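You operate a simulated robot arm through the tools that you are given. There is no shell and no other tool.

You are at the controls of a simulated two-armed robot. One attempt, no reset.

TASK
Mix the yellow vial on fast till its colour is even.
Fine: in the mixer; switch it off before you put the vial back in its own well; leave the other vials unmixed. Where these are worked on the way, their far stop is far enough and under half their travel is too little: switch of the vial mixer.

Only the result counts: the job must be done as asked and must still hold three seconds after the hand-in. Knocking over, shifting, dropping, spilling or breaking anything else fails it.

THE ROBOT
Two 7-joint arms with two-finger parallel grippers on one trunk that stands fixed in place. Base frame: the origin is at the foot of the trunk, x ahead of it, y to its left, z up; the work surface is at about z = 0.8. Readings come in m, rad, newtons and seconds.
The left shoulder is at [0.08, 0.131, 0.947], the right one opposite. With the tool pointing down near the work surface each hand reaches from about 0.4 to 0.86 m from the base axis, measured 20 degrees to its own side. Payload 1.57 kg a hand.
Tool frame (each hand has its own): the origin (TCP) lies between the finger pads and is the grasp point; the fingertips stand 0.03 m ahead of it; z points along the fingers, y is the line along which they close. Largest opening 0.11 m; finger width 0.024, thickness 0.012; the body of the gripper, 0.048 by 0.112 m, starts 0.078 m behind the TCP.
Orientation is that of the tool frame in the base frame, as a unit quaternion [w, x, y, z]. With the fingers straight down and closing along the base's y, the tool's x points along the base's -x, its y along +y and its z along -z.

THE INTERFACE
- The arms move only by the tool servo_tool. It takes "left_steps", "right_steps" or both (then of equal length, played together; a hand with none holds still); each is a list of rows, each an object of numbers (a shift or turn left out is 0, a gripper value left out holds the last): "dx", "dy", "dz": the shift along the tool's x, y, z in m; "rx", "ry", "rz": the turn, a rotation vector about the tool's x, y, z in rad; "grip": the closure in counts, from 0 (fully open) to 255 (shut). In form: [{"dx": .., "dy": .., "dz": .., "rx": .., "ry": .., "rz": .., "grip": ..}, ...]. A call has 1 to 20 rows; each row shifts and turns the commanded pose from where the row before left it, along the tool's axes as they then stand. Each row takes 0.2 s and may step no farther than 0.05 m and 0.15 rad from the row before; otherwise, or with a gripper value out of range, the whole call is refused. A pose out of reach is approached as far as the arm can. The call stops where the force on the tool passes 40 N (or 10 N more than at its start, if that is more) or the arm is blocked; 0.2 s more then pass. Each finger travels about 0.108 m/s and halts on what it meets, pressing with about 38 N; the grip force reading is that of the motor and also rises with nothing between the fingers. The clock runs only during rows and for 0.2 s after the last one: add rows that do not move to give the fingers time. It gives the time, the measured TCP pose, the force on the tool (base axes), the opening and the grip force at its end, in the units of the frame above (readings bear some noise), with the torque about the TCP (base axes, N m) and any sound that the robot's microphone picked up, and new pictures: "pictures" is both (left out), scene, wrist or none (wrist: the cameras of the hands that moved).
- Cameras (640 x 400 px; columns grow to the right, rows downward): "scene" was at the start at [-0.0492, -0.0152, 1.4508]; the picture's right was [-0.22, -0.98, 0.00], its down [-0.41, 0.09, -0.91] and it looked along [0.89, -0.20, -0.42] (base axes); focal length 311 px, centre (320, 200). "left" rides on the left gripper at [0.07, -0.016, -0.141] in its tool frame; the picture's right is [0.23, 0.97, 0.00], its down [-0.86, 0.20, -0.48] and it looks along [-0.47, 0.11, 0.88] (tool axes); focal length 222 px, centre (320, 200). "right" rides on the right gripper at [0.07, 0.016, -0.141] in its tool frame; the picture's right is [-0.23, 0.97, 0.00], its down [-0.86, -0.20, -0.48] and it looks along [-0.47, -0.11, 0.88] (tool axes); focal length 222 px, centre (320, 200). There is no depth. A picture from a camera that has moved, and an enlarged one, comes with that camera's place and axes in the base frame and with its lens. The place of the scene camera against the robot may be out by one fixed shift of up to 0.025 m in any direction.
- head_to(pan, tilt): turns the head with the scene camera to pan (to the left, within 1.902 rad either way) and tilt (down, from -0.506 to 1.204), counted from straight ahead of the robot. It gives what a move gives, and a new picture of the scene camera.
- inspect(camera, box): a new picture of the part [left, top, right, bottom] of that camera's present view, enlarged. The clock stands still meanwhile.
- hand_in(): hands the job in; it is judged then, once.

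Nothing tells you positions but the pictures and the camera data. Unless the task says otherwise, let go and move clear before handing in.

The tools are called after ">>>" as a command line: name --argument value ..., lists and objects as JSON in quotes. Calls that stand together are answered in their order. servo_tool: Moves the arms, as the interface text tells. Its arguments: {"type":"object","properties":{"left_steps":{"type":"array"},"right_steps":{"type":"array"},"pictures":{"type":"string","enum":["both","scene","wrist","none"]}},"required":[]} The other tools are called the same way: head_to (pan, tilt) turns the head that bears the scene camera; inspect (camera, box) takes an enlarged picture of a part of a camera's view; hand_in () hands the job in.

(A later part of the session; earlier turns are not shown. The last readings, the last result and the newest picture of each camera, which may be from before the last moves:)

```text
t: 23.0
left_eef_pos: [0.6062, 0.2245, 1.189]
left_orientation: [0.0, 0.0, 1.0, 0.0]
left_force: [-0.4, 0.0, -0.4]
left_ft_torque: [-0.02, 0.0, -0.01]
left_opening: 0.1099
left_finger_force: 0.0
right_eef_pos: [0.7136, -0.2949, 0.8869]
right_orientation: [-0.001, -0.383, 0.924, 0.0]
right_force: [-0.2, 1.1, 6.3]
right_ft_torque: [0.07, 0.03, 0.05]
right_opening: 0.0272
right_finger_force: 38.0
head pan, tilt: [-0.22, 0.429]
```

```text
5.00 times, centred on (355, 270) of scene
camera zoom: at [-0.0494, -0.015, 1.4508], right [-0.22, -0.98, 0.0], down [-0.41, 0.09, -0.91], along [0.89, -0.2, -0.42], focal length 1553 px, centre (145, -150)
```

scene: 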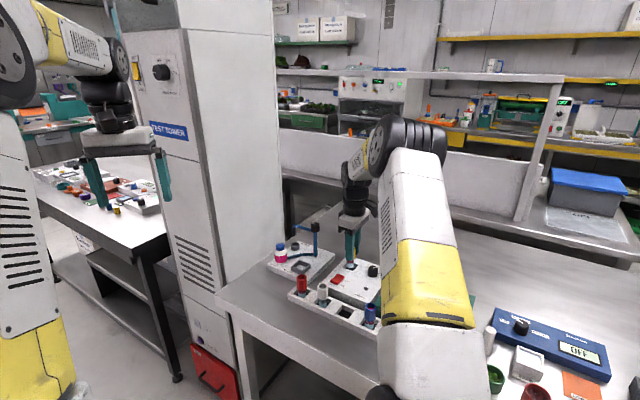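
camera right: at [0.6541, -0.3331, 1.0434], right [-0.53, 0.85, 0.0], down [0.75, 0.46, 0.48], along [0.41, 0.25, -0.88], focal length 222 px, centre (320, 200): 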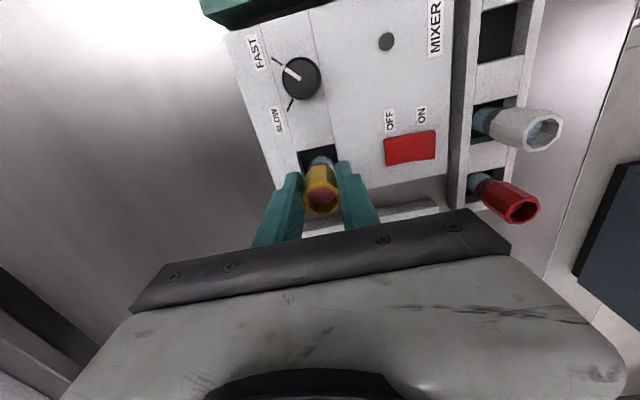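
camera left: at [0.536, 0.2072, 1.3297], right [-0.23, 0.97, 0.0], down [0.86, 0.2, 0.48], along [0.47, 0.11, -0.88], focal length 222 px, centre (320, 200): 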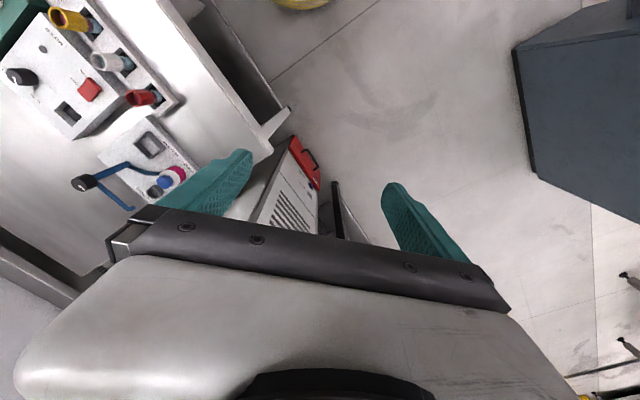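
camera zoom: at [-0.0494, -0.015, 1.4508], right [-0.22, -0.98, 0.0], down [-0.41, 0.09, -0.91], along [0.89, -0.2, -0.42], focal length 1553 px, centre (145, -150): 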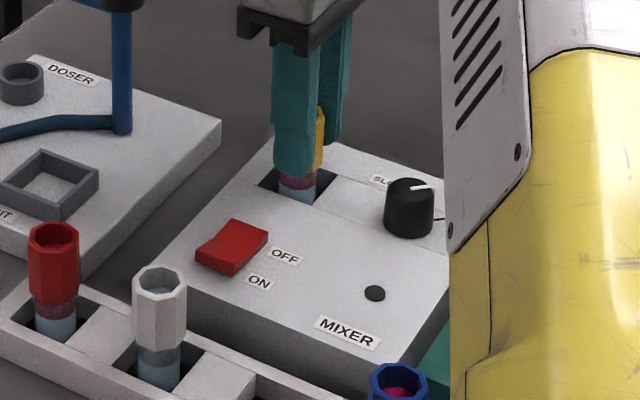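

>>> servo_tool --right_steps '[{"dz": 0.0015}, {}]' --pictures "none"

```text
t: 23.6
left_eef_pos: [0.6061, 0.2238, 1.1882]
left_orientation: [0.0, 0.001, 1.0, 0.0]
left_force: [-0.4, 0.8, -0.6]
left_ft_torque: [-0.01, 0.01, 0.01]
left_opening: 0.11
left_finger_force: 0.0
right_eef_pos: [0.7131, -0.2955, 0.8855]
right_orientation: [0.001, -0.383, 0.924, -0.001]
right_force: [-2.6, 1.0, 20.2]
right_ft_torque: [0.08, 0.23, 0.06]
right_opening: 0.0269
right_finger_force: 37.4
head pan, tilt: [-0.22, 0.429]
```

Firm contact with the well floor at TCP z≈0.886, so the vial is seated. I'll relieve the pressure, open the fingers and rise.

>>> servo_tool --right_steps '[{"dz": -0.0018}, {}, {"grip": 200}, {"grip": 125}, {}, {}, {}]'

>>> inspect --camera "right" --box '[260, 110, 380, 220]'

>>> inspect --camera "left" --box '[0, 50, 120, 140]'

```text
t: 25.2
left_eef_pos: [0.6058, 0.2231, 1.19]
left_orientation: [0.0, 0.0, 1.0, 0.0]
left_force: [-1.3, 0.5, -0.3]
left_ft_torque: [-0.01, 0.0, -0.01]
left_opening: 0.1098
left_finger_force: 0.0
right_eef_pos: [0.7148, -0.2961, 0.8867]
right_orientation: [0.0, -0.383, 0.924, 0.0]
right_force: [0.2, 0.1, -1.2]
right_ft_torque: [-0.01, -0.05, 0.02]
right_opening: 0.0562
right_finger_force: 0.0
head pan, tilt: [-0.22, 0.429]
camera right: at [0.6535, -0.3341, 1.0272], right [-0.53, 0.85, 0.0], down [0.75, 0.46, 0.48], along [0.41, 0.25, -0.88], focal length 222 px, centre (320, 200)
```

scene: 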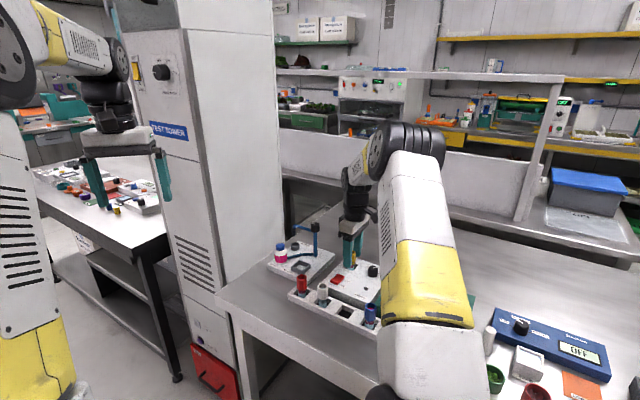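
right: 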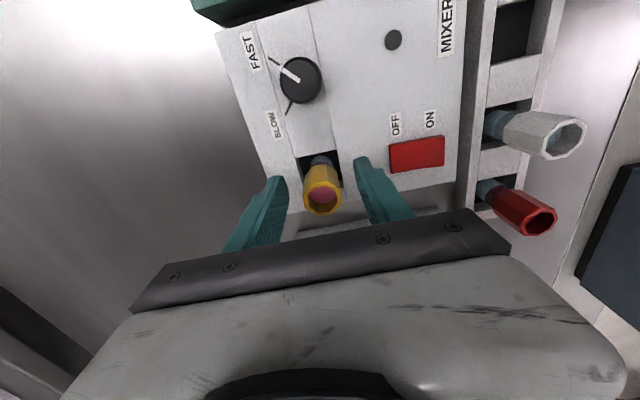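

```text
3.64 times, centred on (320, 165) of right
camera zoom: at [0.6535, -0.3341, 1.0272], right [-0.53, 0.85, 0.0], down [0.75, 0.46, 0.48], along [0.41, 0.25, -0.88], focal length 808 px, centre (320, 327)
```

zoom: 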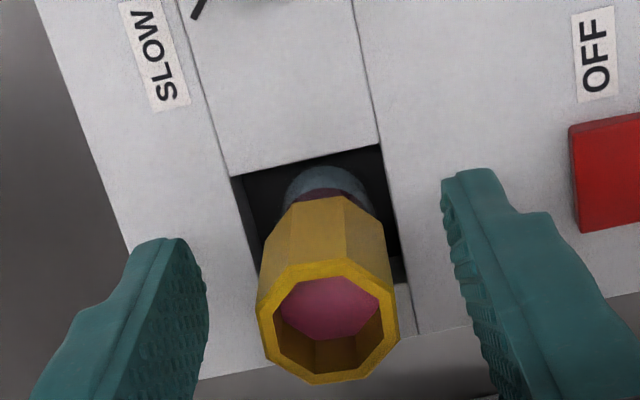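

```text
4.44 times, centred on (60, 95) of left
camera zoom: at [0.536, 0.2068, 1.3298], right [-0.23, 0.97, 0.0], down [0.86, 0.2, 0.48], along [0.47, 0.11, -0.88], focal length 987 px, centre (1476, 667)
```

zoom: 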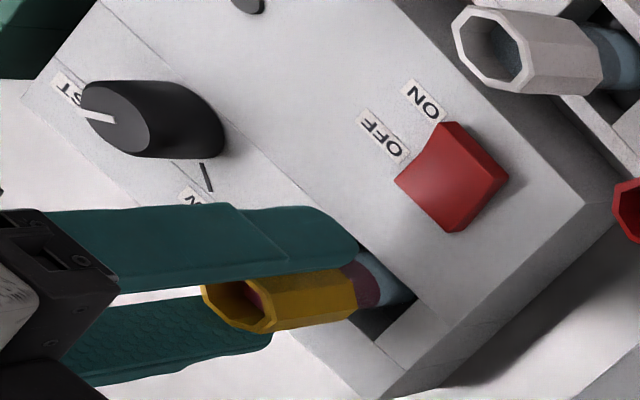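

The vial stands in the mixer. I'll rise clear and inspect the rocker more closely before pressing its ON end.

>>> servo_tool --right_steps '[{"dz": -0.02}, {"dz": -0.03}, {"dz": -0.03}, {"dz": -0.03}, {}]'

>>> inspect --camera "left" --box '[70, 65, 120, 100]'

>>> inspect --camera "scene" --box '[320, 255, 380, 300]'

>>> inspect --camera "right" --box '[280, 90, 430, 210]'

```text
t: 26.4
left_eef_pos: [0.6057, 0.2247, 1.1886]
left_orientation: [0.0, 0.0, 1.0, 0.0]
left_force: [-0.4, -1.0, 1.0]
left_ft_torque: [-0.04, 0.03, -0.01]
left_opening: 0.11
left_finger_force: 0.0
right_eef_pos: [0.7124, -0.2917, 0.998]
right_orientation: [0.0, -0.383, 0.924, 0.0]
right_force: [0.9, 0.1, 0.6]
right_ft_torque: [0.02, -0.01, -0.02]
right_opening: 0.0563
right_finger_force: 0.1
head pan, tilt: [-0.22, 0.429]
camera right: at [0.6526, -0.331, 1.1385], right [-0.53, 0.85, 0.0], down [0.75, 0.46, 0.48], along [0.41, 0.25, -0.88], focal length 222 px, centre (320, 200)
```

scene: 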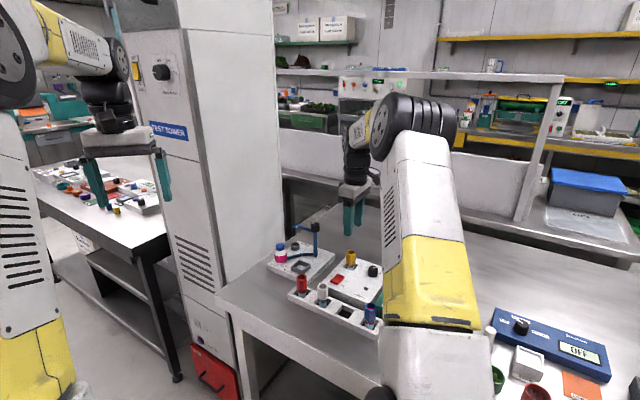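
right: 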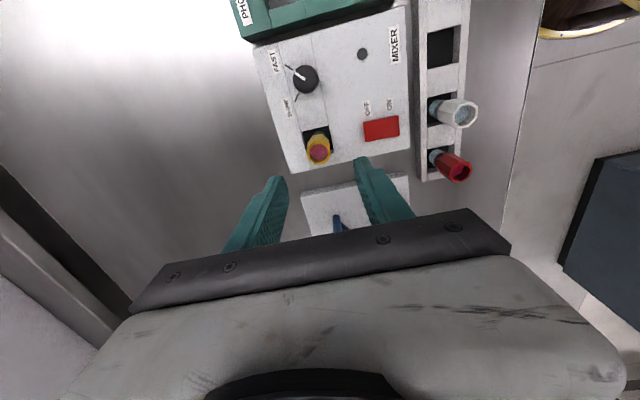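

```text
11.43 times, centred on (95, 82) of left
camera zoom: at [0.536, 0.2068, 1.3297], right [-0.23, 0.97, 0.0], down [0.86, 0.2, 0.48], along [0.47, 0.11, -0.88], focal length 2538 px, centre (2891, 1543)
```

zoom: 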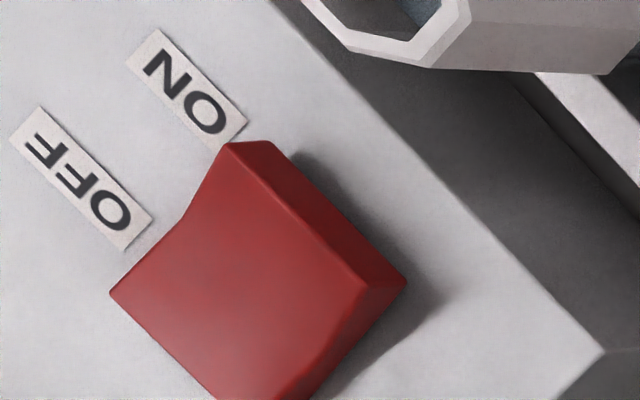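

```text
8.89 times, centred on (350, 278) of scene
camera zoom: at [-0.0491, -0.0151, 1.4508], right [-0.22, -0.98, 0.0], down [-0.41, 0.09, -0.91], along [0.89, -0.2, -0.42], focal length 2761 px, centre (53, -489)
```

zoom: 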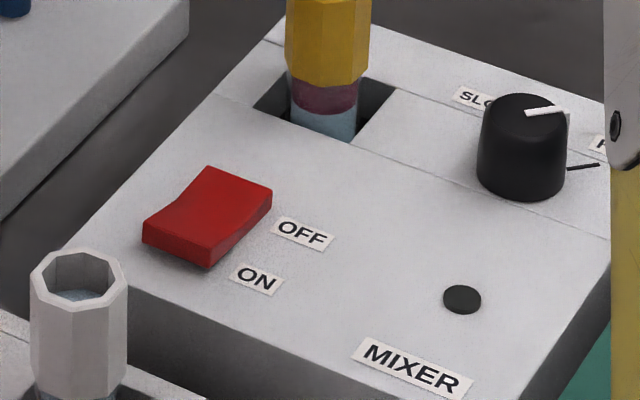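

```text
3.33 times, centred on (355, 150) of right
camera zoom: at [0.6526, -0.331, 1.1385], right [-0.53, 0.85, 0.0], down [0.75, 0.46, 0.48], along [0.41, 0.25, -0.88], focal length 740 px, centre (203, 367)
```

zoom: 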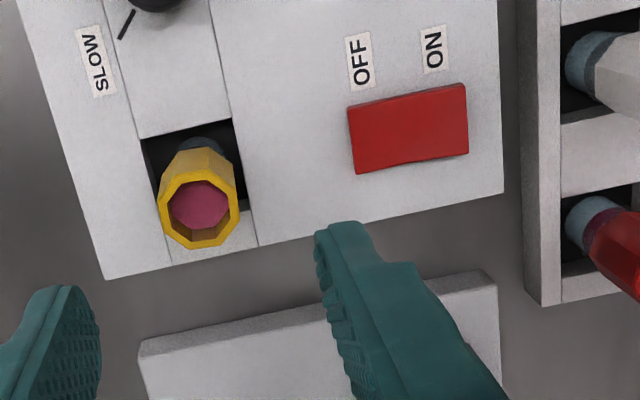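

The OFF end of the rocker lies flush and the ON end (toward the rack) stands up about 9 mm; the press point for ON is about (0.6495, -0.225). I'll close the fingers and move above that point.

>>> servo_tool --right_steps '[{"dx": -0.0009, "dy": 0.0237, "grip": 255}, {"dx": -0.0009, "dy": 0.0237}, {"dx": -0.0009, "dy": 0.0237}, {"dx": -0.0008, "dy": 0.0236}, {"dz": 0.03}, {"dz": 0.03}, {}]'

>>> inspect --camera "right" --box '[260, 90, 400, 210]'

>>> inspect --camera "left" --box '[20, 30, 140, 120]'

```text
t: 28.0
left_eef_pos: [0.6069, 0.2233, 1.1884]
left_orientation: [0.0, -0.001, 1.0, 0.001]
left_force: [0.5, -0.5, 0.2]
left_ft_torque: [0.03, 0.0, -0.01]
left_opening: 0.1101
left_finger_force: 0.0
right_eef_pos: [0.65, -0.2273, 0.9367]
right_orientation: [0.0, -0.382, 0.924, -0.001]
right_force: [-0.4, 0.2, 0.1]
right_ft_torque: [-0.04, -0.01, 0.03]
right_opening: 0.0
right_finger_force: 20.9
head pan, tilt: [-0.22, 0.429]
camera right: at [0.5887, -0.2657, 1.0785], right [-0.53, 0.85, 0.0], down [0.75, 0.46, 0.48], along [0.41, 0.25, -0.88], focal length 222 px, centre (320, 200)
```

scene: 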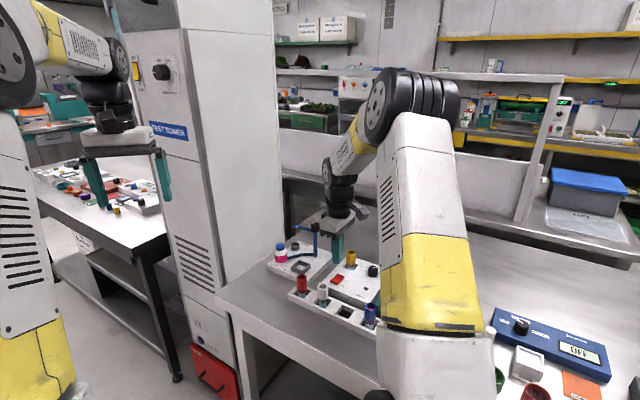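
right: 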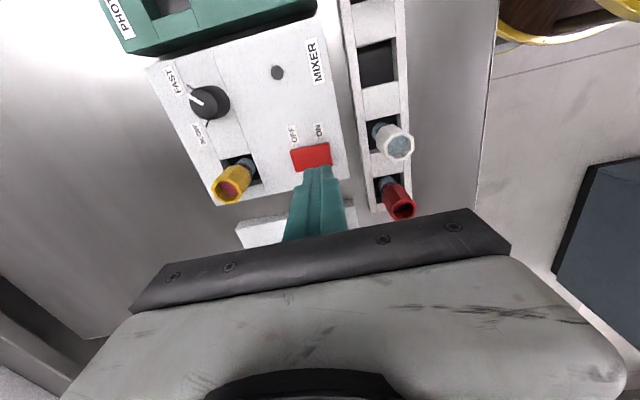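

```text
3.33 times, centred on (330, 150) of right
camera zoom: at [0.5887, -0.2657, 1.0785], right [-0.53, 0.85, 0.0], down [0.75, 0.46, 0.48], along [0.41, 0.25, -0.88], focal length 740 px, centre (287, 367)
```

zoom: 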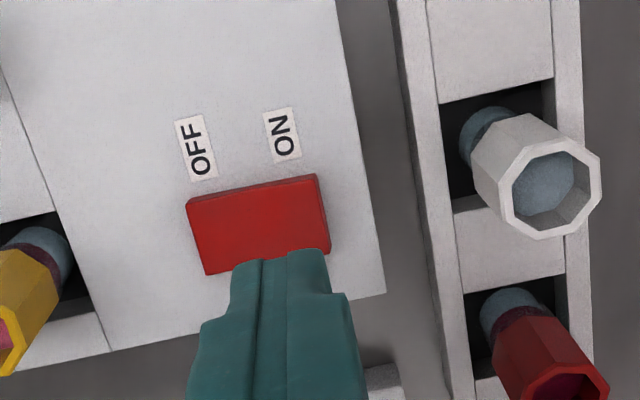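

```text
4.44 times, centred on (80, 75) of left
camera zoom: at [0.536, 0.2068, 1.3298], right [-0.23, 0.97, 0.0], down [0.86, 0.2, 0.48], along [0.47, 0.11, -0.88], focal length 987 px, centre (1387, 756)
```

zoom: 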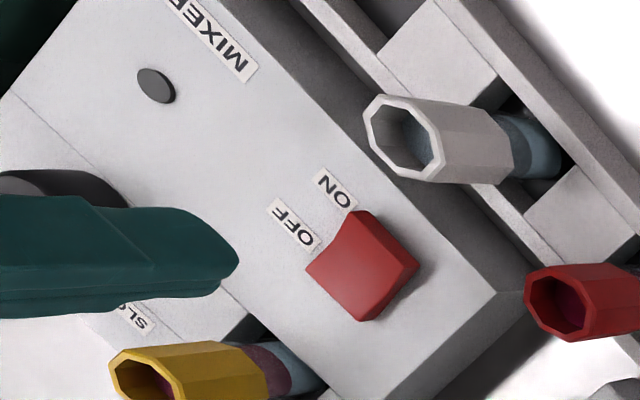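

Closed fingertips are above the ON half, about 11 mm from the rocker's centre. I'll nudge 2 mm outward, descend near it, then press in small steps.

>>> servo_tool --right_steps '[{"dx": -0.0016, "dy": 0.0023}, {"dz": 0.025}, {"dz": 0.025}, {"dz": 0.008}, {}]' --pictures "wrist"

>>> inspect --camera "left" --box '[40, 40, 140, 115]'

```text
t: 29.2
left_eef_pos: [0.6079, 0.2245, 1.1879]
left_orientation: [0.0, 0.0, 1.0, 0.0]
left_force: [-0.3, -0.3, 0.2]
left_ft_torque: [-0.03, 0.02, -0.03]
left_opening: 0.1098
left_finger_force: 0.0
right_eef_pos: [0.6511, -0.2242, 0.8809]
right_orientation: [0.001, -0.383, 0.924, 0.0]
right_force: [0.3, -0.5, 0.3]
right_ft_torque: [-0.02, 0.03, -0.04]
right_opening: 0.0
right_finger_force: 21.3
head pan, tilt: [-0.22, 0.429]
camera right: at [0.5907, -0.2629, 1.0203], right [-0.53, 0.85, 0.0], down [0.75, 0.46, 0.48], along [0.41, 0.25, -0.88], focal length 222 px, centre (320, 200)
```

right: 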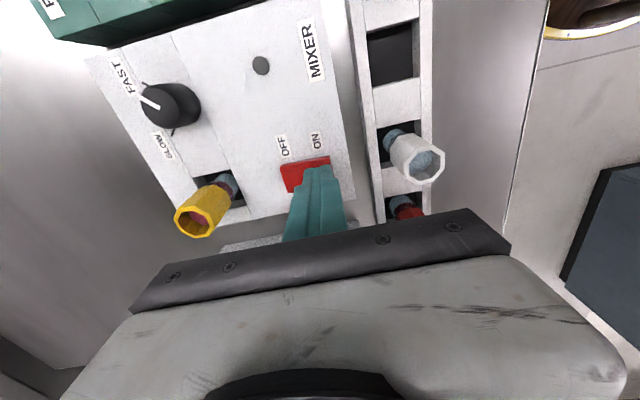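

```text
5.33 times, centred on (90, 78) of left
camera zoom: at [0.536, 0.2068, 1.3297], right [-0.23, 0.97, 0.0], down [0.86, 0.2, 0.48], along [0.47, 0.11, -0.88], focal length 1185 px, centre (1547, 853)
```

zoom: 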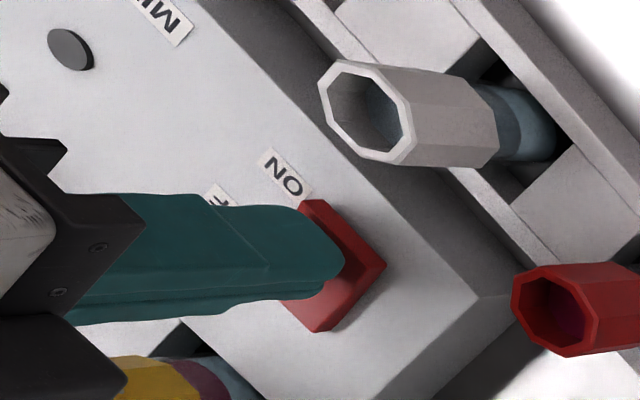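

>>> servo_tool --right_steps '[{"dz": 0.003}, {"dz": 0.003}, {"dz": 0.003}, {}]' --pictures "none"

>>> inspect --camera "left" --box '[40, 40, 140, 115]'

```text
t: 30.3
left_eef_pos: [0.6047, 0.2239, 1.1891]
left_orientation: [0.001, 0.0, 1.0, 0.0]
left_force: [0.0, -0.1, 0.6]
left_ft_torque: [0.03, -0.01, -0.04]
left_opening: 0.1098
left_finger_force: 0.0
right_eef_pos: [0.6515, -0.2232, 0.8751]
right_orientation: [0.001, -0.382, 0.924, 0.0]
right_force: [-9.0, 1.8, 13.5]
right_ft_torque: [-0.04, 0.2, -0.08]
right_opening: 0.0003
right_finger_force: 21.2
head pan, tilt: [-0.22, 0.429]
stopped in row 4 (right hand): the force on the tool passed its limit at 41 N (the readings are from after the stop); the commanded pose is now the measured one
```

```text
5.33 times, centred on (90, 78) of left
camera zoom: at [0.5351, 0.2068, 1.3301], right [-0.23, 0.97, 0.0], down [0.86, 0.2, 0.48], along [0.47, 0.11, -0.88], focal length 1185 px, centre (1547, 853)
```

zoom: 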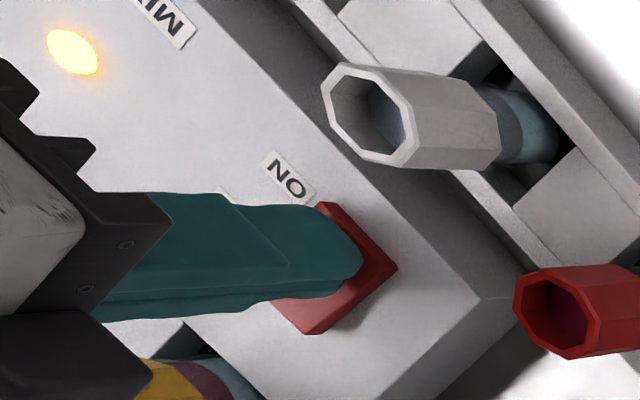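

The mixer lamp has lit. I'll rise off the rocker and check that it lies fully over to ON.

>>> servo_tool --right_steps '[{"dz": -0.02}, {"dz": -0.03}, {}]'

>>> inspect --camera "left" --box '[40, 40, 140, 115]'

>>> inspect --camera "scene" --box '[320, 240, 400, 300]'

>>> inspect --camera "right" --box '[170, 90, 370, 240]'

```text
t: 31.1
left_eef_pos: [0.6075, 0.2228, 1.1873]
left_orientation: [0.0, -0.001, 1.0, -0.001]
left_force: [0.4, 0.4, -0.7]
left_ft_torque: [-0.03, -0.01, 0.0]
left_opening: 0.1099
left_finger_force: 0.0
right_eef_pos: [0.6517, -0.2236, 0.9206]
right_orientation: [0.002, -0.383, 0.924, 0.0]
right_force: [-1.2, -0.1, 0.7]
right_ft_torque: [0.0, -0.01, 0.0]
right_opening: 0.0
right_finger_force: 20.6
head pan, tilt: [-0.22, 0.429]
camera right: at [0.589, -0.2623, 1.0618], right [-0.53, 0.85, 0.0], down [0.74, 0.46, 0.48], along [0.41, 0.25, -0.88], focal length 222 px, centre (320, 200)
```

scene: 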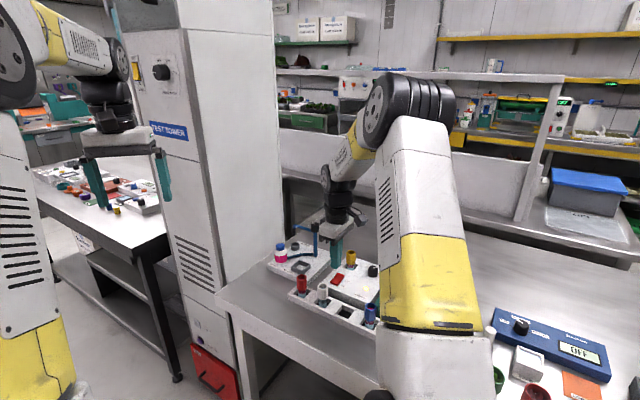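
right: 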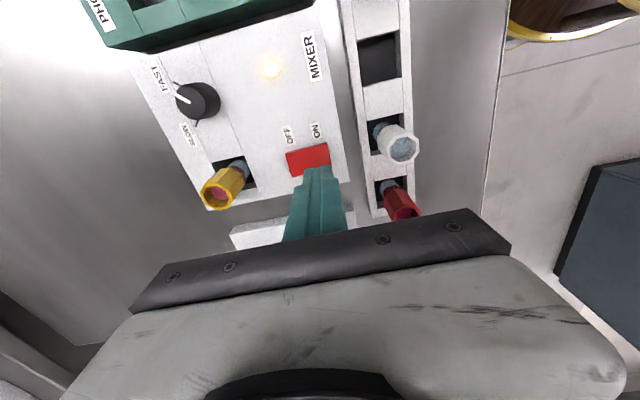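

```text
5.33 times, centred on (90, 78) of left
camera zoom: at [0.5361, 0.2068, 1.3297], right [-0.23, 0.97, 0.0], down [0.86, 0.2, 0.48], along [0.47, 0.11, -0.88], focal length 1185 px, centre (1547, 853)
```

zoom: 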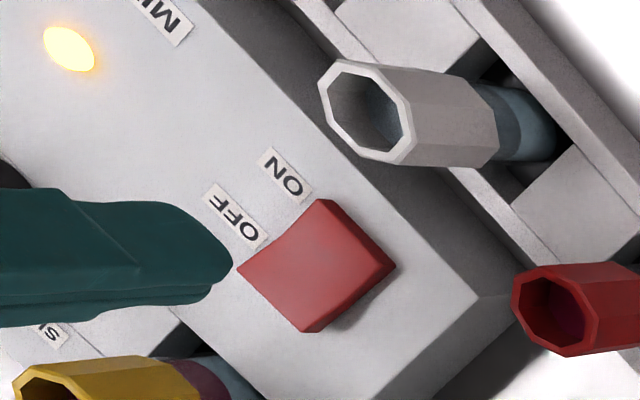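

```text
6.67 times, centred on (360, 270) of scene
camera zoom: at [-0.0491, -0.0151, 1.4508], right [-0.22, -0.98, 0.0], down [-0.41, 0.09, -0.91], along [0.89, -0.2, -0.42], focal length 2071 px, centre (53, -267)
```

zoom: 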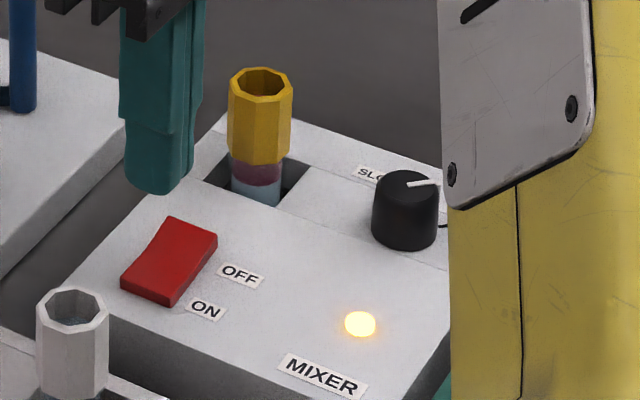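

```text
2.67 times, centred on (270, 165) of right
camera zoom: at [0.589, -0.2623, 1.0618], right [-0.53, 0.85, 0.0], down [0.74, 0.46, 0.48], along [0.41, 0.25, -0.88], focal length 592 px, centre (453, 293)
```

zoom: 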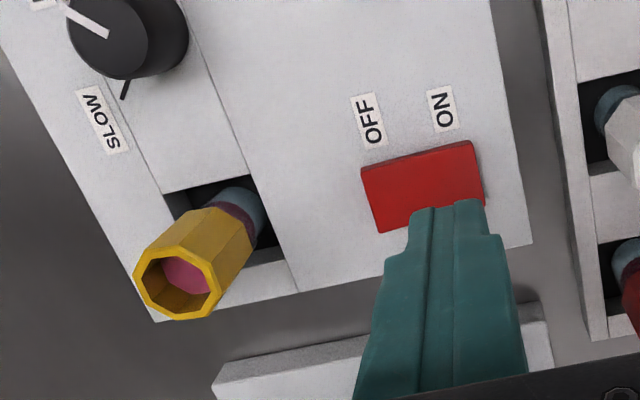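

>>> inspect --camera "left" --box '[70, 65, 120, 105]'

>>> inspect --camera "scene" --box '[325, 260, 365, 290]'

```text
10.00 times, centred on (95, 85) of left
camera zoom: at [0.5361, 0.2068, 1.3297], right [-0.23, 0.97, 0.0], down [0.86, 0.2, 0.48], along [0.47, 0.11, -0.88], focal length 2221 px, centre (2570, 1350)
```

zoom: 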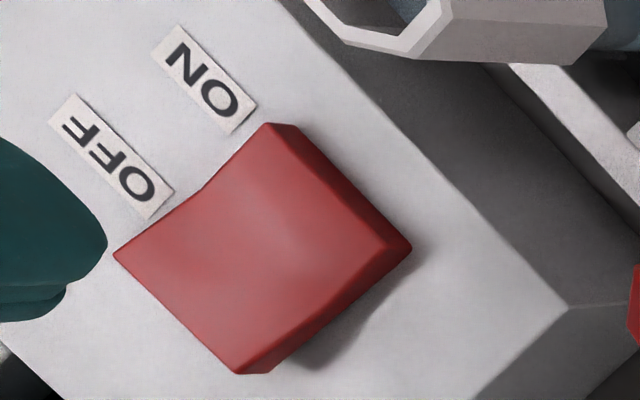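

```text
13.33 times, centred on (345, 275) of scene
camera zoom: at [-0.0491, -0.0151, 1.4508], right [-0.22, -0.98, 0.0], down [-0.41, 0.09, -0.91], along [0.89, -0.2, -0.42], focal length 4142 px, centre (-13, -800)
```

zoom: 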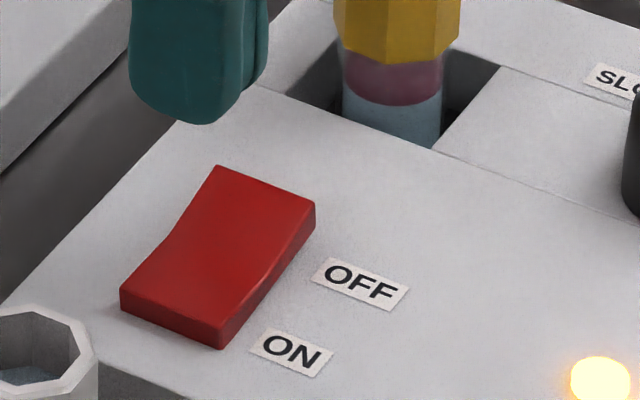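

The lamp is on and the rocker has tipped over (ON end down ~6 mm, OFF end up ~5 mm). I'll press once more to make sure it is at its far stop, then watch the vial.

>>> servo_tool --right_steps '[{"dz": 0.025}, {"dz": 0.018}, {"dz": 0.003}, {"dz": 0.003}, {"dz": 0.002}, {"dz": 0.002}, {}]' --pictures "none"

>>> inspect --camera "left" --box '[70, 65, 120, 105]'

>>> inspect --camera "scene" --box '[325, 240, 385, 285]'

```text
t: 32.4
left_eef_pos: [0.6056, 0.2241, 1.1881]
left_orientation: [0.0, 0.0, 1.0, 0.0]
left_force: [-0.1, -1.2, 0.1]
left_ft_torque: [-0.01, -0.03, 0.03]
left_opening: 0.1104
left_finger_force: 0.1
right_eef_pos: [0.6521, -0.2253, 0.874]
right_orientation: [0.002, -0.381, 0.924, -0.001]
right_force: [-10.4, 0.8, 13.9]
right_ft_torque: [-0.13, 0.27, -0.05]
right_opening: 0.0
right_finger_force: 21.1
head pan, tilt: [-0.22, 0.429]
stopped in row 6 (right hand): the force on the tool passed its limit at 44 N (the readings are from after the stop); the commanded pose is now the measured one
```

```text
10.00 times, centred on (95, 85) of left
camera zoom: at [0.535, 0.2068, 1.3301], right [-0.23, 0.97, 0.0], down [0.86, 0.2, 0.48], along [0.47, 0.11, -0.88], focal length 2221 px, centre (2570, 1350)
```

zoom: 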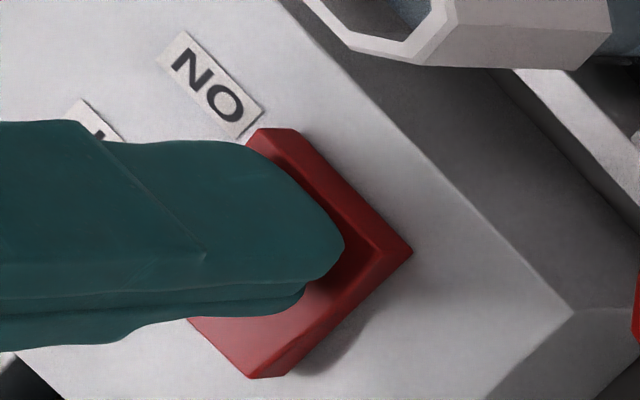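

```text
8.89 times, centred on (355, 262) of scene
camera zoom: at [-0.0502, -0.0149, 1.4508], right [-0.22, -0.98, 0.0], down [-0.41, 0.09, -0.91], along [0.89, -0.2, -0.42], focal length 2761 px, centre (9, -356)
```

zoom: 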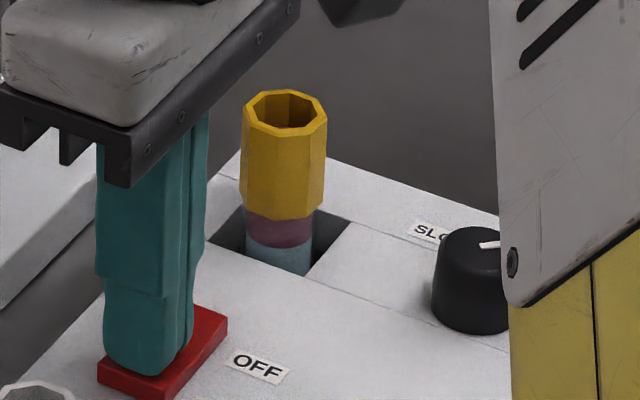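

The rocker is hard against its ON stop. I'll rise clear and let the mixer run while watching the vial.

>>> servo_tool --right_steps '[{"dz": -0.02}, {"dz": -0.03}, {"dz": -0.03}, {}, {}, {}, {}, {}, {}, {}]' --pictures "none"

>>> inspect --camera "scene" --box '[320, 240, 400, 300]'

>>> inspect --camera "left" --box '[0, 40, 120, 130]'

```text
t: 34.6
left_eef_pos: [0.6059, 0.2232, 1.1878]
left_orientation: [0.0, 0.0, 1.0, 0.0]
left_force: [0.0, -0.5, 0.0]
left_ft_torque: [0.02, 0.0, 0.04]
left_opening: 0.1099
left_finger_force: 0.0
right_eef_pos: [0.6534, -0.223, 0.9551]
right_orientation: [0.003, -0.382, 0.924, -0.002]
right_force: [0.2, 0.0, -0.2]
right_ft_torque: [0.02, 0.0, 0.01]
right_opening: 0.0004
right_finger_force: 21.4
head pan, tilt: [-0.22, 0.429]
```

```text
6.67 times, centred on (360, 270) of scene
camera zoom: at [-0.0492, -0.0151, 1.4508], right [-0.22, -0.98, 0.0], down [-0.41, 0.09, -0.91], along [0.89, -0.2, -0.42], focal length 2071 px, centre (53, -267)
```

zoom: 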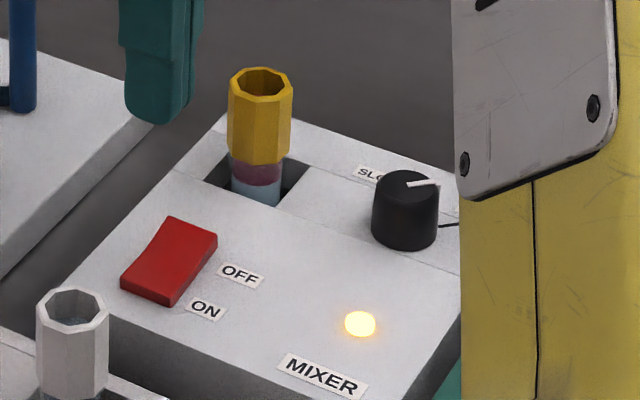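

```text
4.44 times, centred on (60, 85) of left
camera zoom: at [0.536, 0.2068, 1.3298], right [-0.23, 0.97, 0.0], down [0.86, 0.2, 0.48], along [0.47, 0.11, -0.88], focal length 987 px, centre (1476, 711)
```

zoom: 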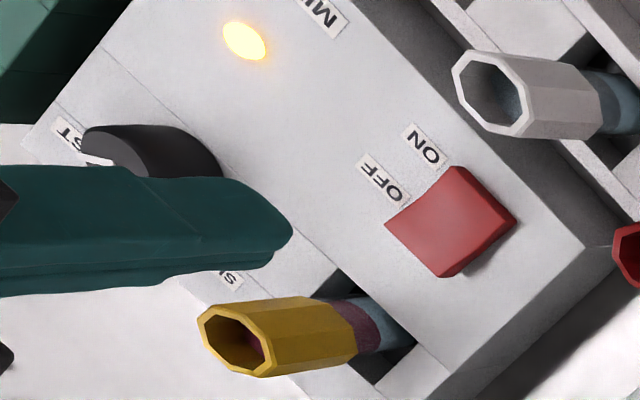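

The lamp stays lit, but the liquid still shows a purple layer over a blue one. I'll wait and keep watching.

>>> servo_tool --right_steps '[{}, {}, {}, {}, {}, {}, {}, {}, {}, {}, {}, {}, {}, {}, {}, {}, {}, {}, {}, {}]' --pictures "none"

>>> inspect --camera "scene" --box '[330, 245, 370, 275]'

>>> inspect --camera "left" --box '[30, 90, 90, 135]'

```text
t: 38.8
left_eef_pos: [0.6057, 0.2237, 1.1888]
left_orientation: [0.0, 0.0, 1.0, 0.0]
left_force: [0.4, -0.7, 0.3]
left_ft_torque: [-0.04, 0.02, 0.0]
left_opening: 0.11
left_finger_force: 0.0
right_eef_pos: [0.6531, -0.2234, 0.9554]
right_orientation: [0.002, -0.382, 0.924, -0.001]
right_force: [-0.3, -0.4, -1.5]
right_ft_torque: [-0.03, -0.02, 0.0]
right_opening: 0.0002
right_finger_force: 21.8
head pan, tilt: [-0.22, 0.429]
```

```text
13.33 times, centred on (350, 260) of scene
camera zoom: at [-0.0492, -0.0151, 1.4508], right [-0.22, -0.98, 0.0], down [-0.41, 0.09, -0.91], along [0.89, -0.2, -0.42], focal length 4142 px, centre (-80, -600)
```

zoom: 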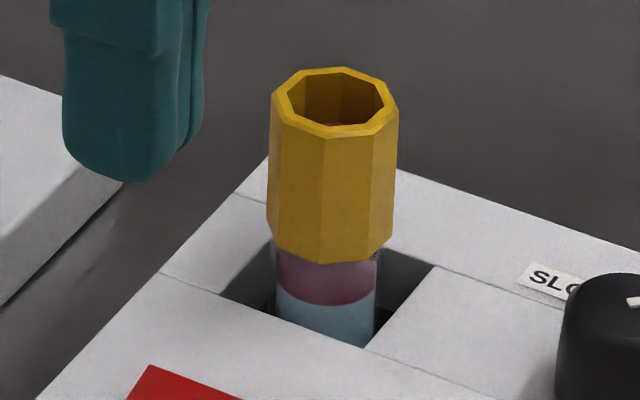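

```text
8.89 times, centred on (60, 112) of left
camera zoom: at [0.536, 0.2068, 1.3298], right [-0.23, 0.97, 0.0], down [0.86, 0.2, 0.48], along [0.47, 0.11, -0.88], focal length 1974 px, centre (2631, 978)
```

zoom: 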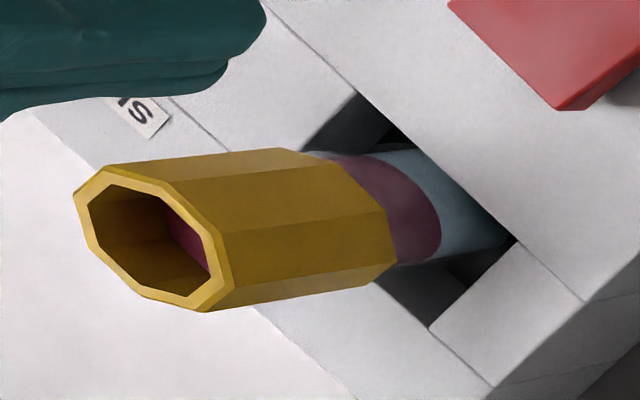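

>>> servo_tool --right_steps '[{}, {}, {}, {}, {}, {}, {}, {}, {}, {}, {}, {}, {}, {}, {}, {}, {}, {}, {}, {}]' --pictures "none"

>>> inspect --camera "scene" --box '[330, 245, 370, 275]'

>>> inspect --camera "left" --box '[30, 90, 90, 135]'

```text
t: 43.0
left_eef_pos: [0.6066, 0.2235, 1.1876]
left_orientation: [-0.001, 0.001, 1.0, -0.001]
left_force: [-0.6, 0.5, -1.0]
left_ft_torque: [-0.01, -0.01, -0.04]
left_opening: 0.1101
left_finger_force: 0.0
right_eef_pos: [0.6529, -0.2251, 0.9548]
right_orientation: [0.003, -0.382, 0.924, -0.002]
right_force: [-0.6, -1.1, 0.0]
right_ft_torque: [0.05, 0.02, -0.03]
right_opening: 0.0002
right_finger_force: 21.6
head pan, tilt: [-0.22, 0.429]
```

```text
13.33 times, centred on (350, 260) of scene
camera zoom: at [-0.0492, -0.0151, 1.4508], right [-0.22, -0.98, 0.0], down [-0.41, 0.09, -0.91], along [0.89, -0.2, -0.42], focal length 4142 px, centre (-80, -600)
```

zoom: 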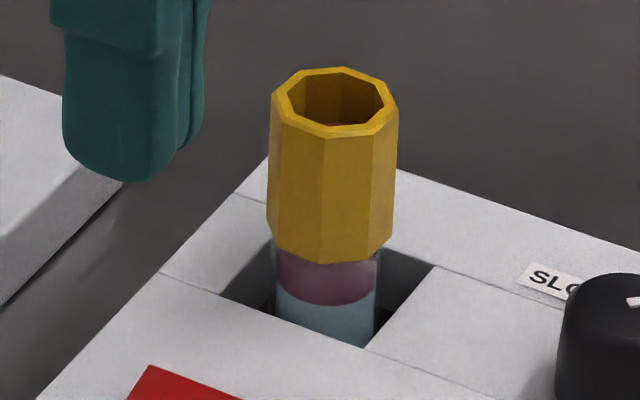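

```text
8.89 times, centred on (60, 112) of left
camera zoom: at [0.536, 0.2068, 1.3298], right [-0.23, 0.97, 0.0], down [0.86, 0.2, 0.48], along [0.47, 0.11, -0.88], focal length 1974 px, centre (2631, 978)
```

zoom: 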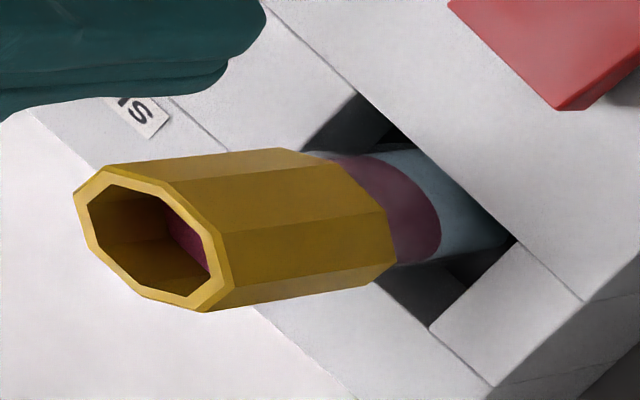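

No visible change yet; I'll give it more time and check the lamp and vial again.

>>> servo_tool --right_steps '[{}, {}, {}, {}, {}, {}, {}, {}, {}, {}, {}, {}, {}, {}, {}, {}, {}, {}, {}, {}]' --pictures "none"

>>> servo_tool --right_steps '[{}, {}, {}, {}, {}, {}, {}, {}, {}, {}, {}, {}, {}, {}, {}, {}, {}, {}, {}, {}]' --pictures "both"

>>> inspect --camera "scene" --box '[330, 245, 370, 275]'

>>> inspect --camera "left" --box '[30, 90, 90, 135]'

```text
t: 47.2
left_eef_pos: [0.6068, 0.2232, 1.187]
left_orientation: [0.0, 0.0, 1.0, 0.0]
left_force: [0.3, 0.2, 0.8]
left_ft_torque: [0.01, 0.0, 0.02]
left_opening: 0.11
left_finger_force: 0.0
right_eef_pos: [0.6541, -0.2237, 0.9543]
right_orientation: [0.003, -0.381, 0.924, -0.002]
right_force: [-0.2, 0.7, -0.1]
right_ft_torque: [0.02, 0.06, -0.01]
right_opening: 0.0
right_finger_force: 20.8
head pan, tilt: [-0.22, 0.429]
```

```text
t: 51.4
left_eef_pos: [0.6063, 0.2223, 1.1887]
left_orientation: [0.0, 0.0, 1.0, 0.0]
left_force: [0.0, 0.4, -0.8]
left_ft_torque: [-0.02, 0.01, 0.01]
left_opening: 0.1102
left_finger_force: 0.1
right_eef_pos: [0.6542, -0.2248, 0.9548]
right_orientation: [0.003, -0.382, 0.924, -0.002]
right_force: [-1.2, 0.8, 0.5]
right_ft_torque: [0.02, -0.04, 0.01]
right_opening: 0.0
right_finger_force: 21.4
head pan, tilt: [-0.22, 0.429]
camera right: at [0.5918, -0.2624, 1.0954], right [-0.53, 0.85, 0.0], down [0.74, 0.46, 0.48], along [0.41, 0.25, -0.88], focal length 222 px, centre (320, 200)
```

scene: 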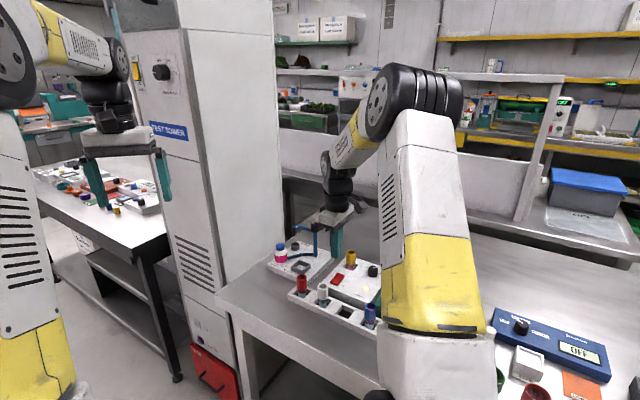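
right: 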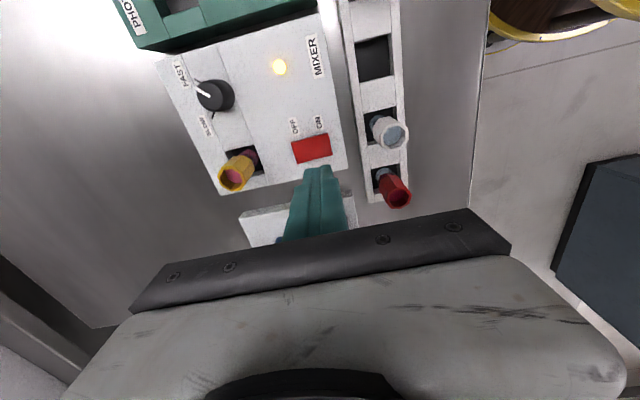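

```text
13.33 times, centred on (350, 260) of scene
camera zoom: at [-0.0492, -0.0151, 1.4508], right [-0.22, -0.98, 0.0], down [-0.41, 0.09, -0.91], along [0.89, -0.2, -0.42], focal length 4142 px, centre (-80, -600)
```

zoom: 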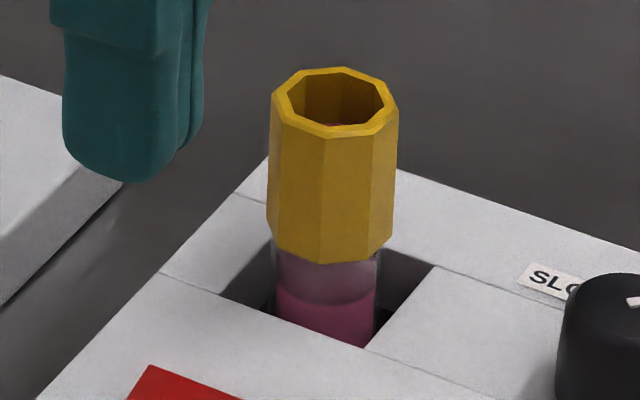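

```text
8.89 times, centred on (60, 112) of left
camera zoom: at [0.536, 0.2068, 1.3298], right [-0.23, 0.97, 0.0], down [0.86, 0.2, 0.48], along [0.47, 0.11, -0.88], focal length 1974 px, centre (2631, 978)
```

zoom: 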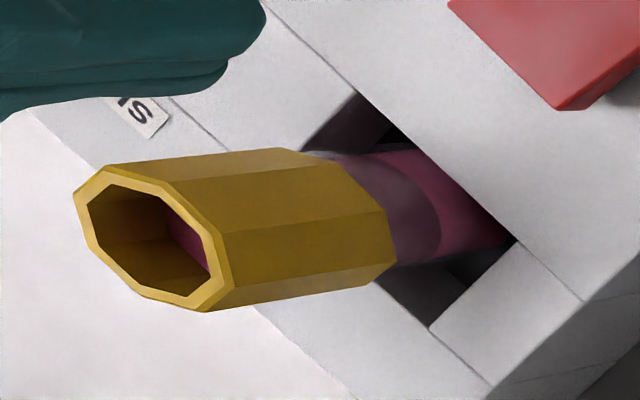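

The colour has changed: the lower part has turned purple too. I'll give it a little longer and see whether it is even now.

>>> servo_tool --right_steps '[{}, {}, {}, {}, {}, {}, {}, {}, {}, {}, {}, {}, {}, {}, {}]' --pictures "none"

>>> inspect --camera "scene" --box '[330, 245, 370, 275]'

>>> inspect --camera "left" --box '[30, 90, 90, 135]'

>>> inspect --camera "scene" --box '[290, 265, 350, 310]'

```text
t: 54.6
left_eef_pos: [0.6065, 0.2239, 1.1887]
left_orientation: [0.0, 0.0, 1.0, 0.0]
left_force: [-0.6, -0.4, -0.4]
left_ft_torque: [0.01, 0.03, 0.02]
left_opening: 0.1102
left_finger_force: 0.1
right_eef_pos: [0.6533, -0.2235, 0.9549]
right_orientation: [0.003, -0.382, 0.924, -0.002]
right_force: [-0.7, 0.9, 1.3]
right_ft_torque: [0.04, -0.01, -0.02]
right_opening: 0.0
right_finger_force: 21.3
head pan, tilt: [-0.22, 0.429]
```

```text
13.33 times, centred on (350, 260) of scene
camera zoom: at [-0.0492, -0.0151, 1.4508], right [-0.22, -0.98, 0.0], down [-0.41, 0.09, -0.91], along [0.89, -0.2, -0.42], focal length 4142 px, centre (-80, -600)
```

zoom: 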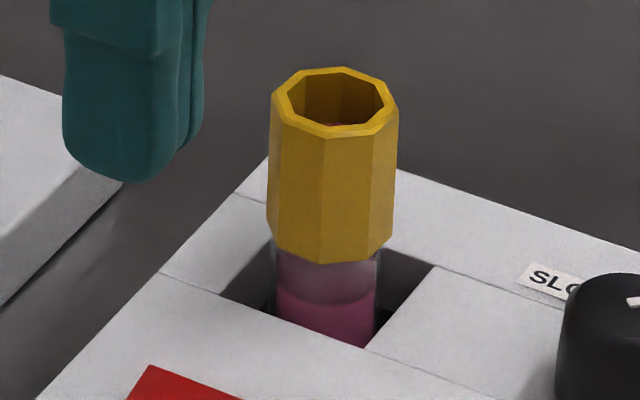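

```text
8.89 times, centred on (60, 112) of left
camera zoom: at [0.536, 0.2068, 1.3298], right [-0.23, 0.97, 0.0], down [0.86, 0.2, 0.48], along [0.47, 0.11, -0.88], focal length 1974 px, centre (2631, 978)
```

zoom: 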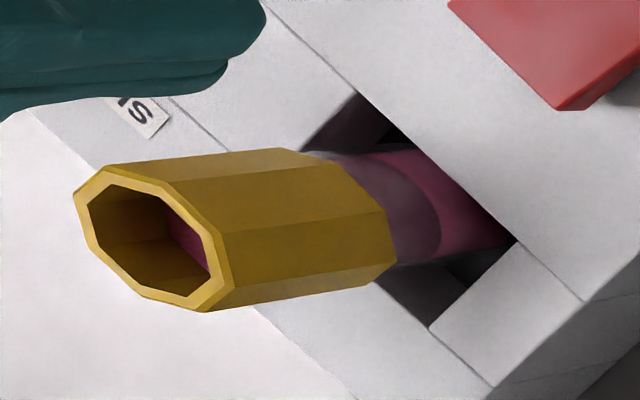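

```text
8.89 times, centred on (320, 288) of scene
camera zoom: at [-0.0492, -0.0151, 1.4508], right [-0.22, -0.98, 0.0], down [-0.41, 0.09, -0.91], along [0.89, -0.2, -0.42], focal length 2761 px, centre (320, -578)
```

zoom: 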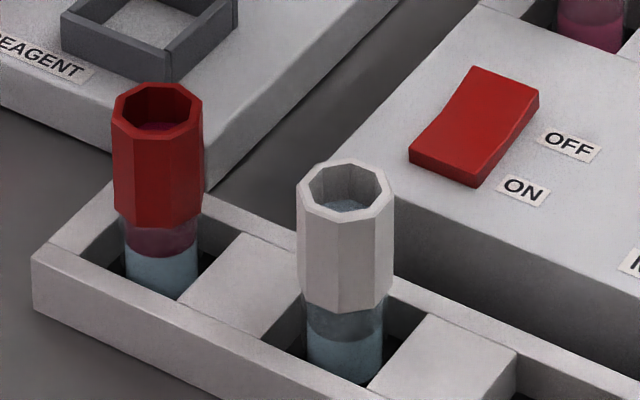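

The yellow vial now looks evenly purple (the untouched clear vial shows the same slight glass band), while red, white and blue remain as they were. I'll move above the OFF end of the rocker and press it.

>>> servo_tool --right_steps '[{"dx": 0.003, "dy": -0.0235}, {"dz": 0.03}, {"dz": 0.025}, {}]' --pictures "wrist"

>>> inspect --camera "right" --box '[220, 90, 380, 210]'

>>> inspect --camera "scene" --box '[320, 240, 380, 285]'

```text
t: 55.6
left_eef_pos: [0.6058, 0.2236, 1.1877]
left_orientation: [0.0, 0.0, 1.0, 0.001]
left_force: [0.5, 0.0, -0.6]
left_ft_torque: [0.02, 0.0, 0.0]
left_opening: 0.1101
left_finger_force: 0.1
right_eef_pos: [0.6691, -0.2447, 0.8972]
right_orientation: [0.003, -0.382, 0.924, -0.001]
right_force: [0.0, 0.8, -0.3]
right_ft_torque: [-0.03, -0.02, -0.01]
right_opening: 0.0003
right_finger_force: 21.6
head pan, tilt: [-0.22, 0.429]
camera right: at [0.6068, -0.282, 1.0396], right [-0.53, 0.85, 0.0], down [0.74, 0.46, 0.48], along [0.41, 0.25, -0.88], focal length 222 px, centre (320, 200)
```

right: 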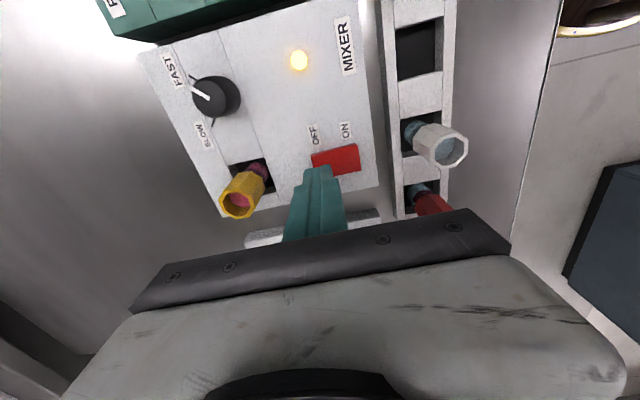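

```text
3.33 times, centred on (300, 150) of right
camera zoom: at [0.6068, -0.282, 1.0396], right [-0.53, 0.85, 0.0], down [0.74, 0.46, 0.48], along [0.41, 0.25, -0.88], focal length 740 px, centre (387, 367)
```

zoom: 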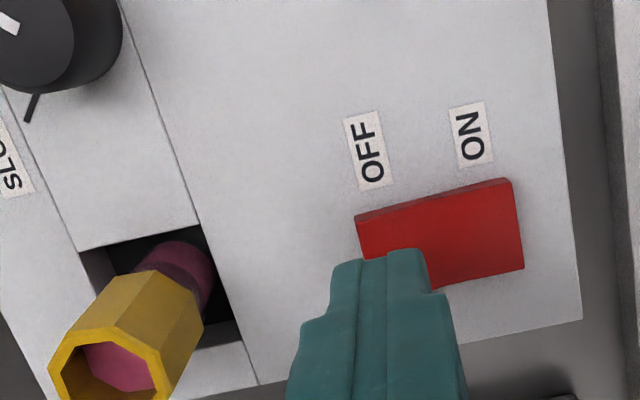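

```text
8.89 times, centred on (350, 262) of scene
camera zoom: at [-0.0492, -0.0151, 1.4508], right [-0.22, -0.98, 0.0], down [-0.41, 0.09, -0.91], along [0.89, -0.2, -0.42], focal length 2761 px, centre (53, -356)
```

zoom: 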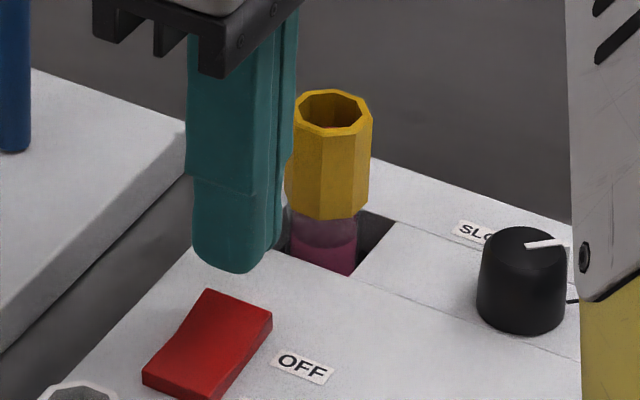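

>>> servo_tool --right_steps '[{"dy": 0.002, "dz": 0.012}, {"dz": 0.004}, {"dz": 0.003}, {"dz": 0.003}, {"dz": 0.002}, {"dz": 0.002}, {}]' --pictures "none"

>>> inspect --camera "left" --box '[20, 40, 140, 130]'

>>> inspect --camera "scene" --box '[320, 250, 380, 295]'

```text
t: 57.2
left_eef_pos: [0.6057, 0.2231, 1.1882]
left_orientation: [0.0, 0.0, 1.0, -0.001]
left_force: [-0.3, 0.6, 0.0]
left_ft_torque: [0.03, 0.03, 0.02]
left_opening: 0.1099
left_finger_force: 0.1
right_eef_pos: [0.6662, -0.242, 0.874]
right_orientation: [0.004, -0.382, 0.924, -0.002]
right_force: [-0.2, -1.6, 17.8]
right_ft_torque: [0.04, 0.21, -0.01]
right_opening: 0.0
right_finger_force: 21.4
head pan, tilt: [-0.22, 0.429]
```

```text
4.44 times, centred on (80, 85) of left
camera zoom: at [0.5355, 0.2069, 1.33], right [-0.23, 0.97, 0.0], down [0.86, 0.2, 0.48], along [0.47, 0.11, -0.88], focal length 987 px, centre (1387, 711)
```

zoom: 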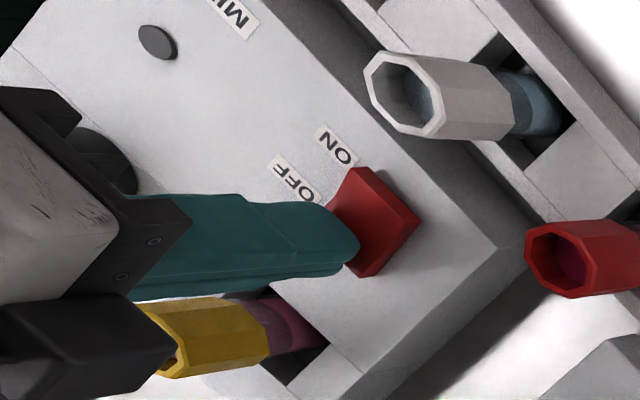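

```text
8.89 times, centred on (350, 272) of scene
camera zoom: at [-0.0498, -0.0149, 1.4508], right [-0.22, -0.98, 0.0], down [-0.41, 0.09, -0.91], along [0.89, -0.2, -0.42], focal length 2761 px, centre (53, -444)
```

zoom: 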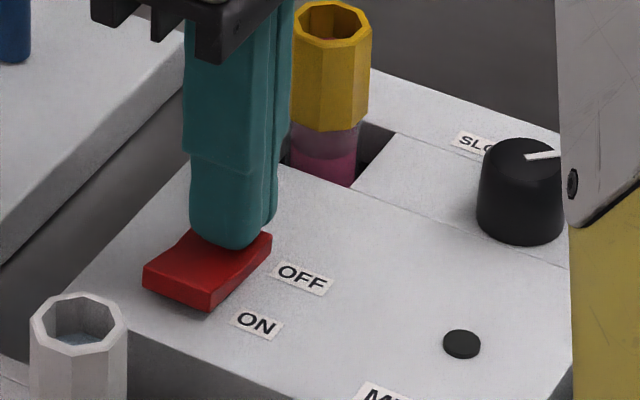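

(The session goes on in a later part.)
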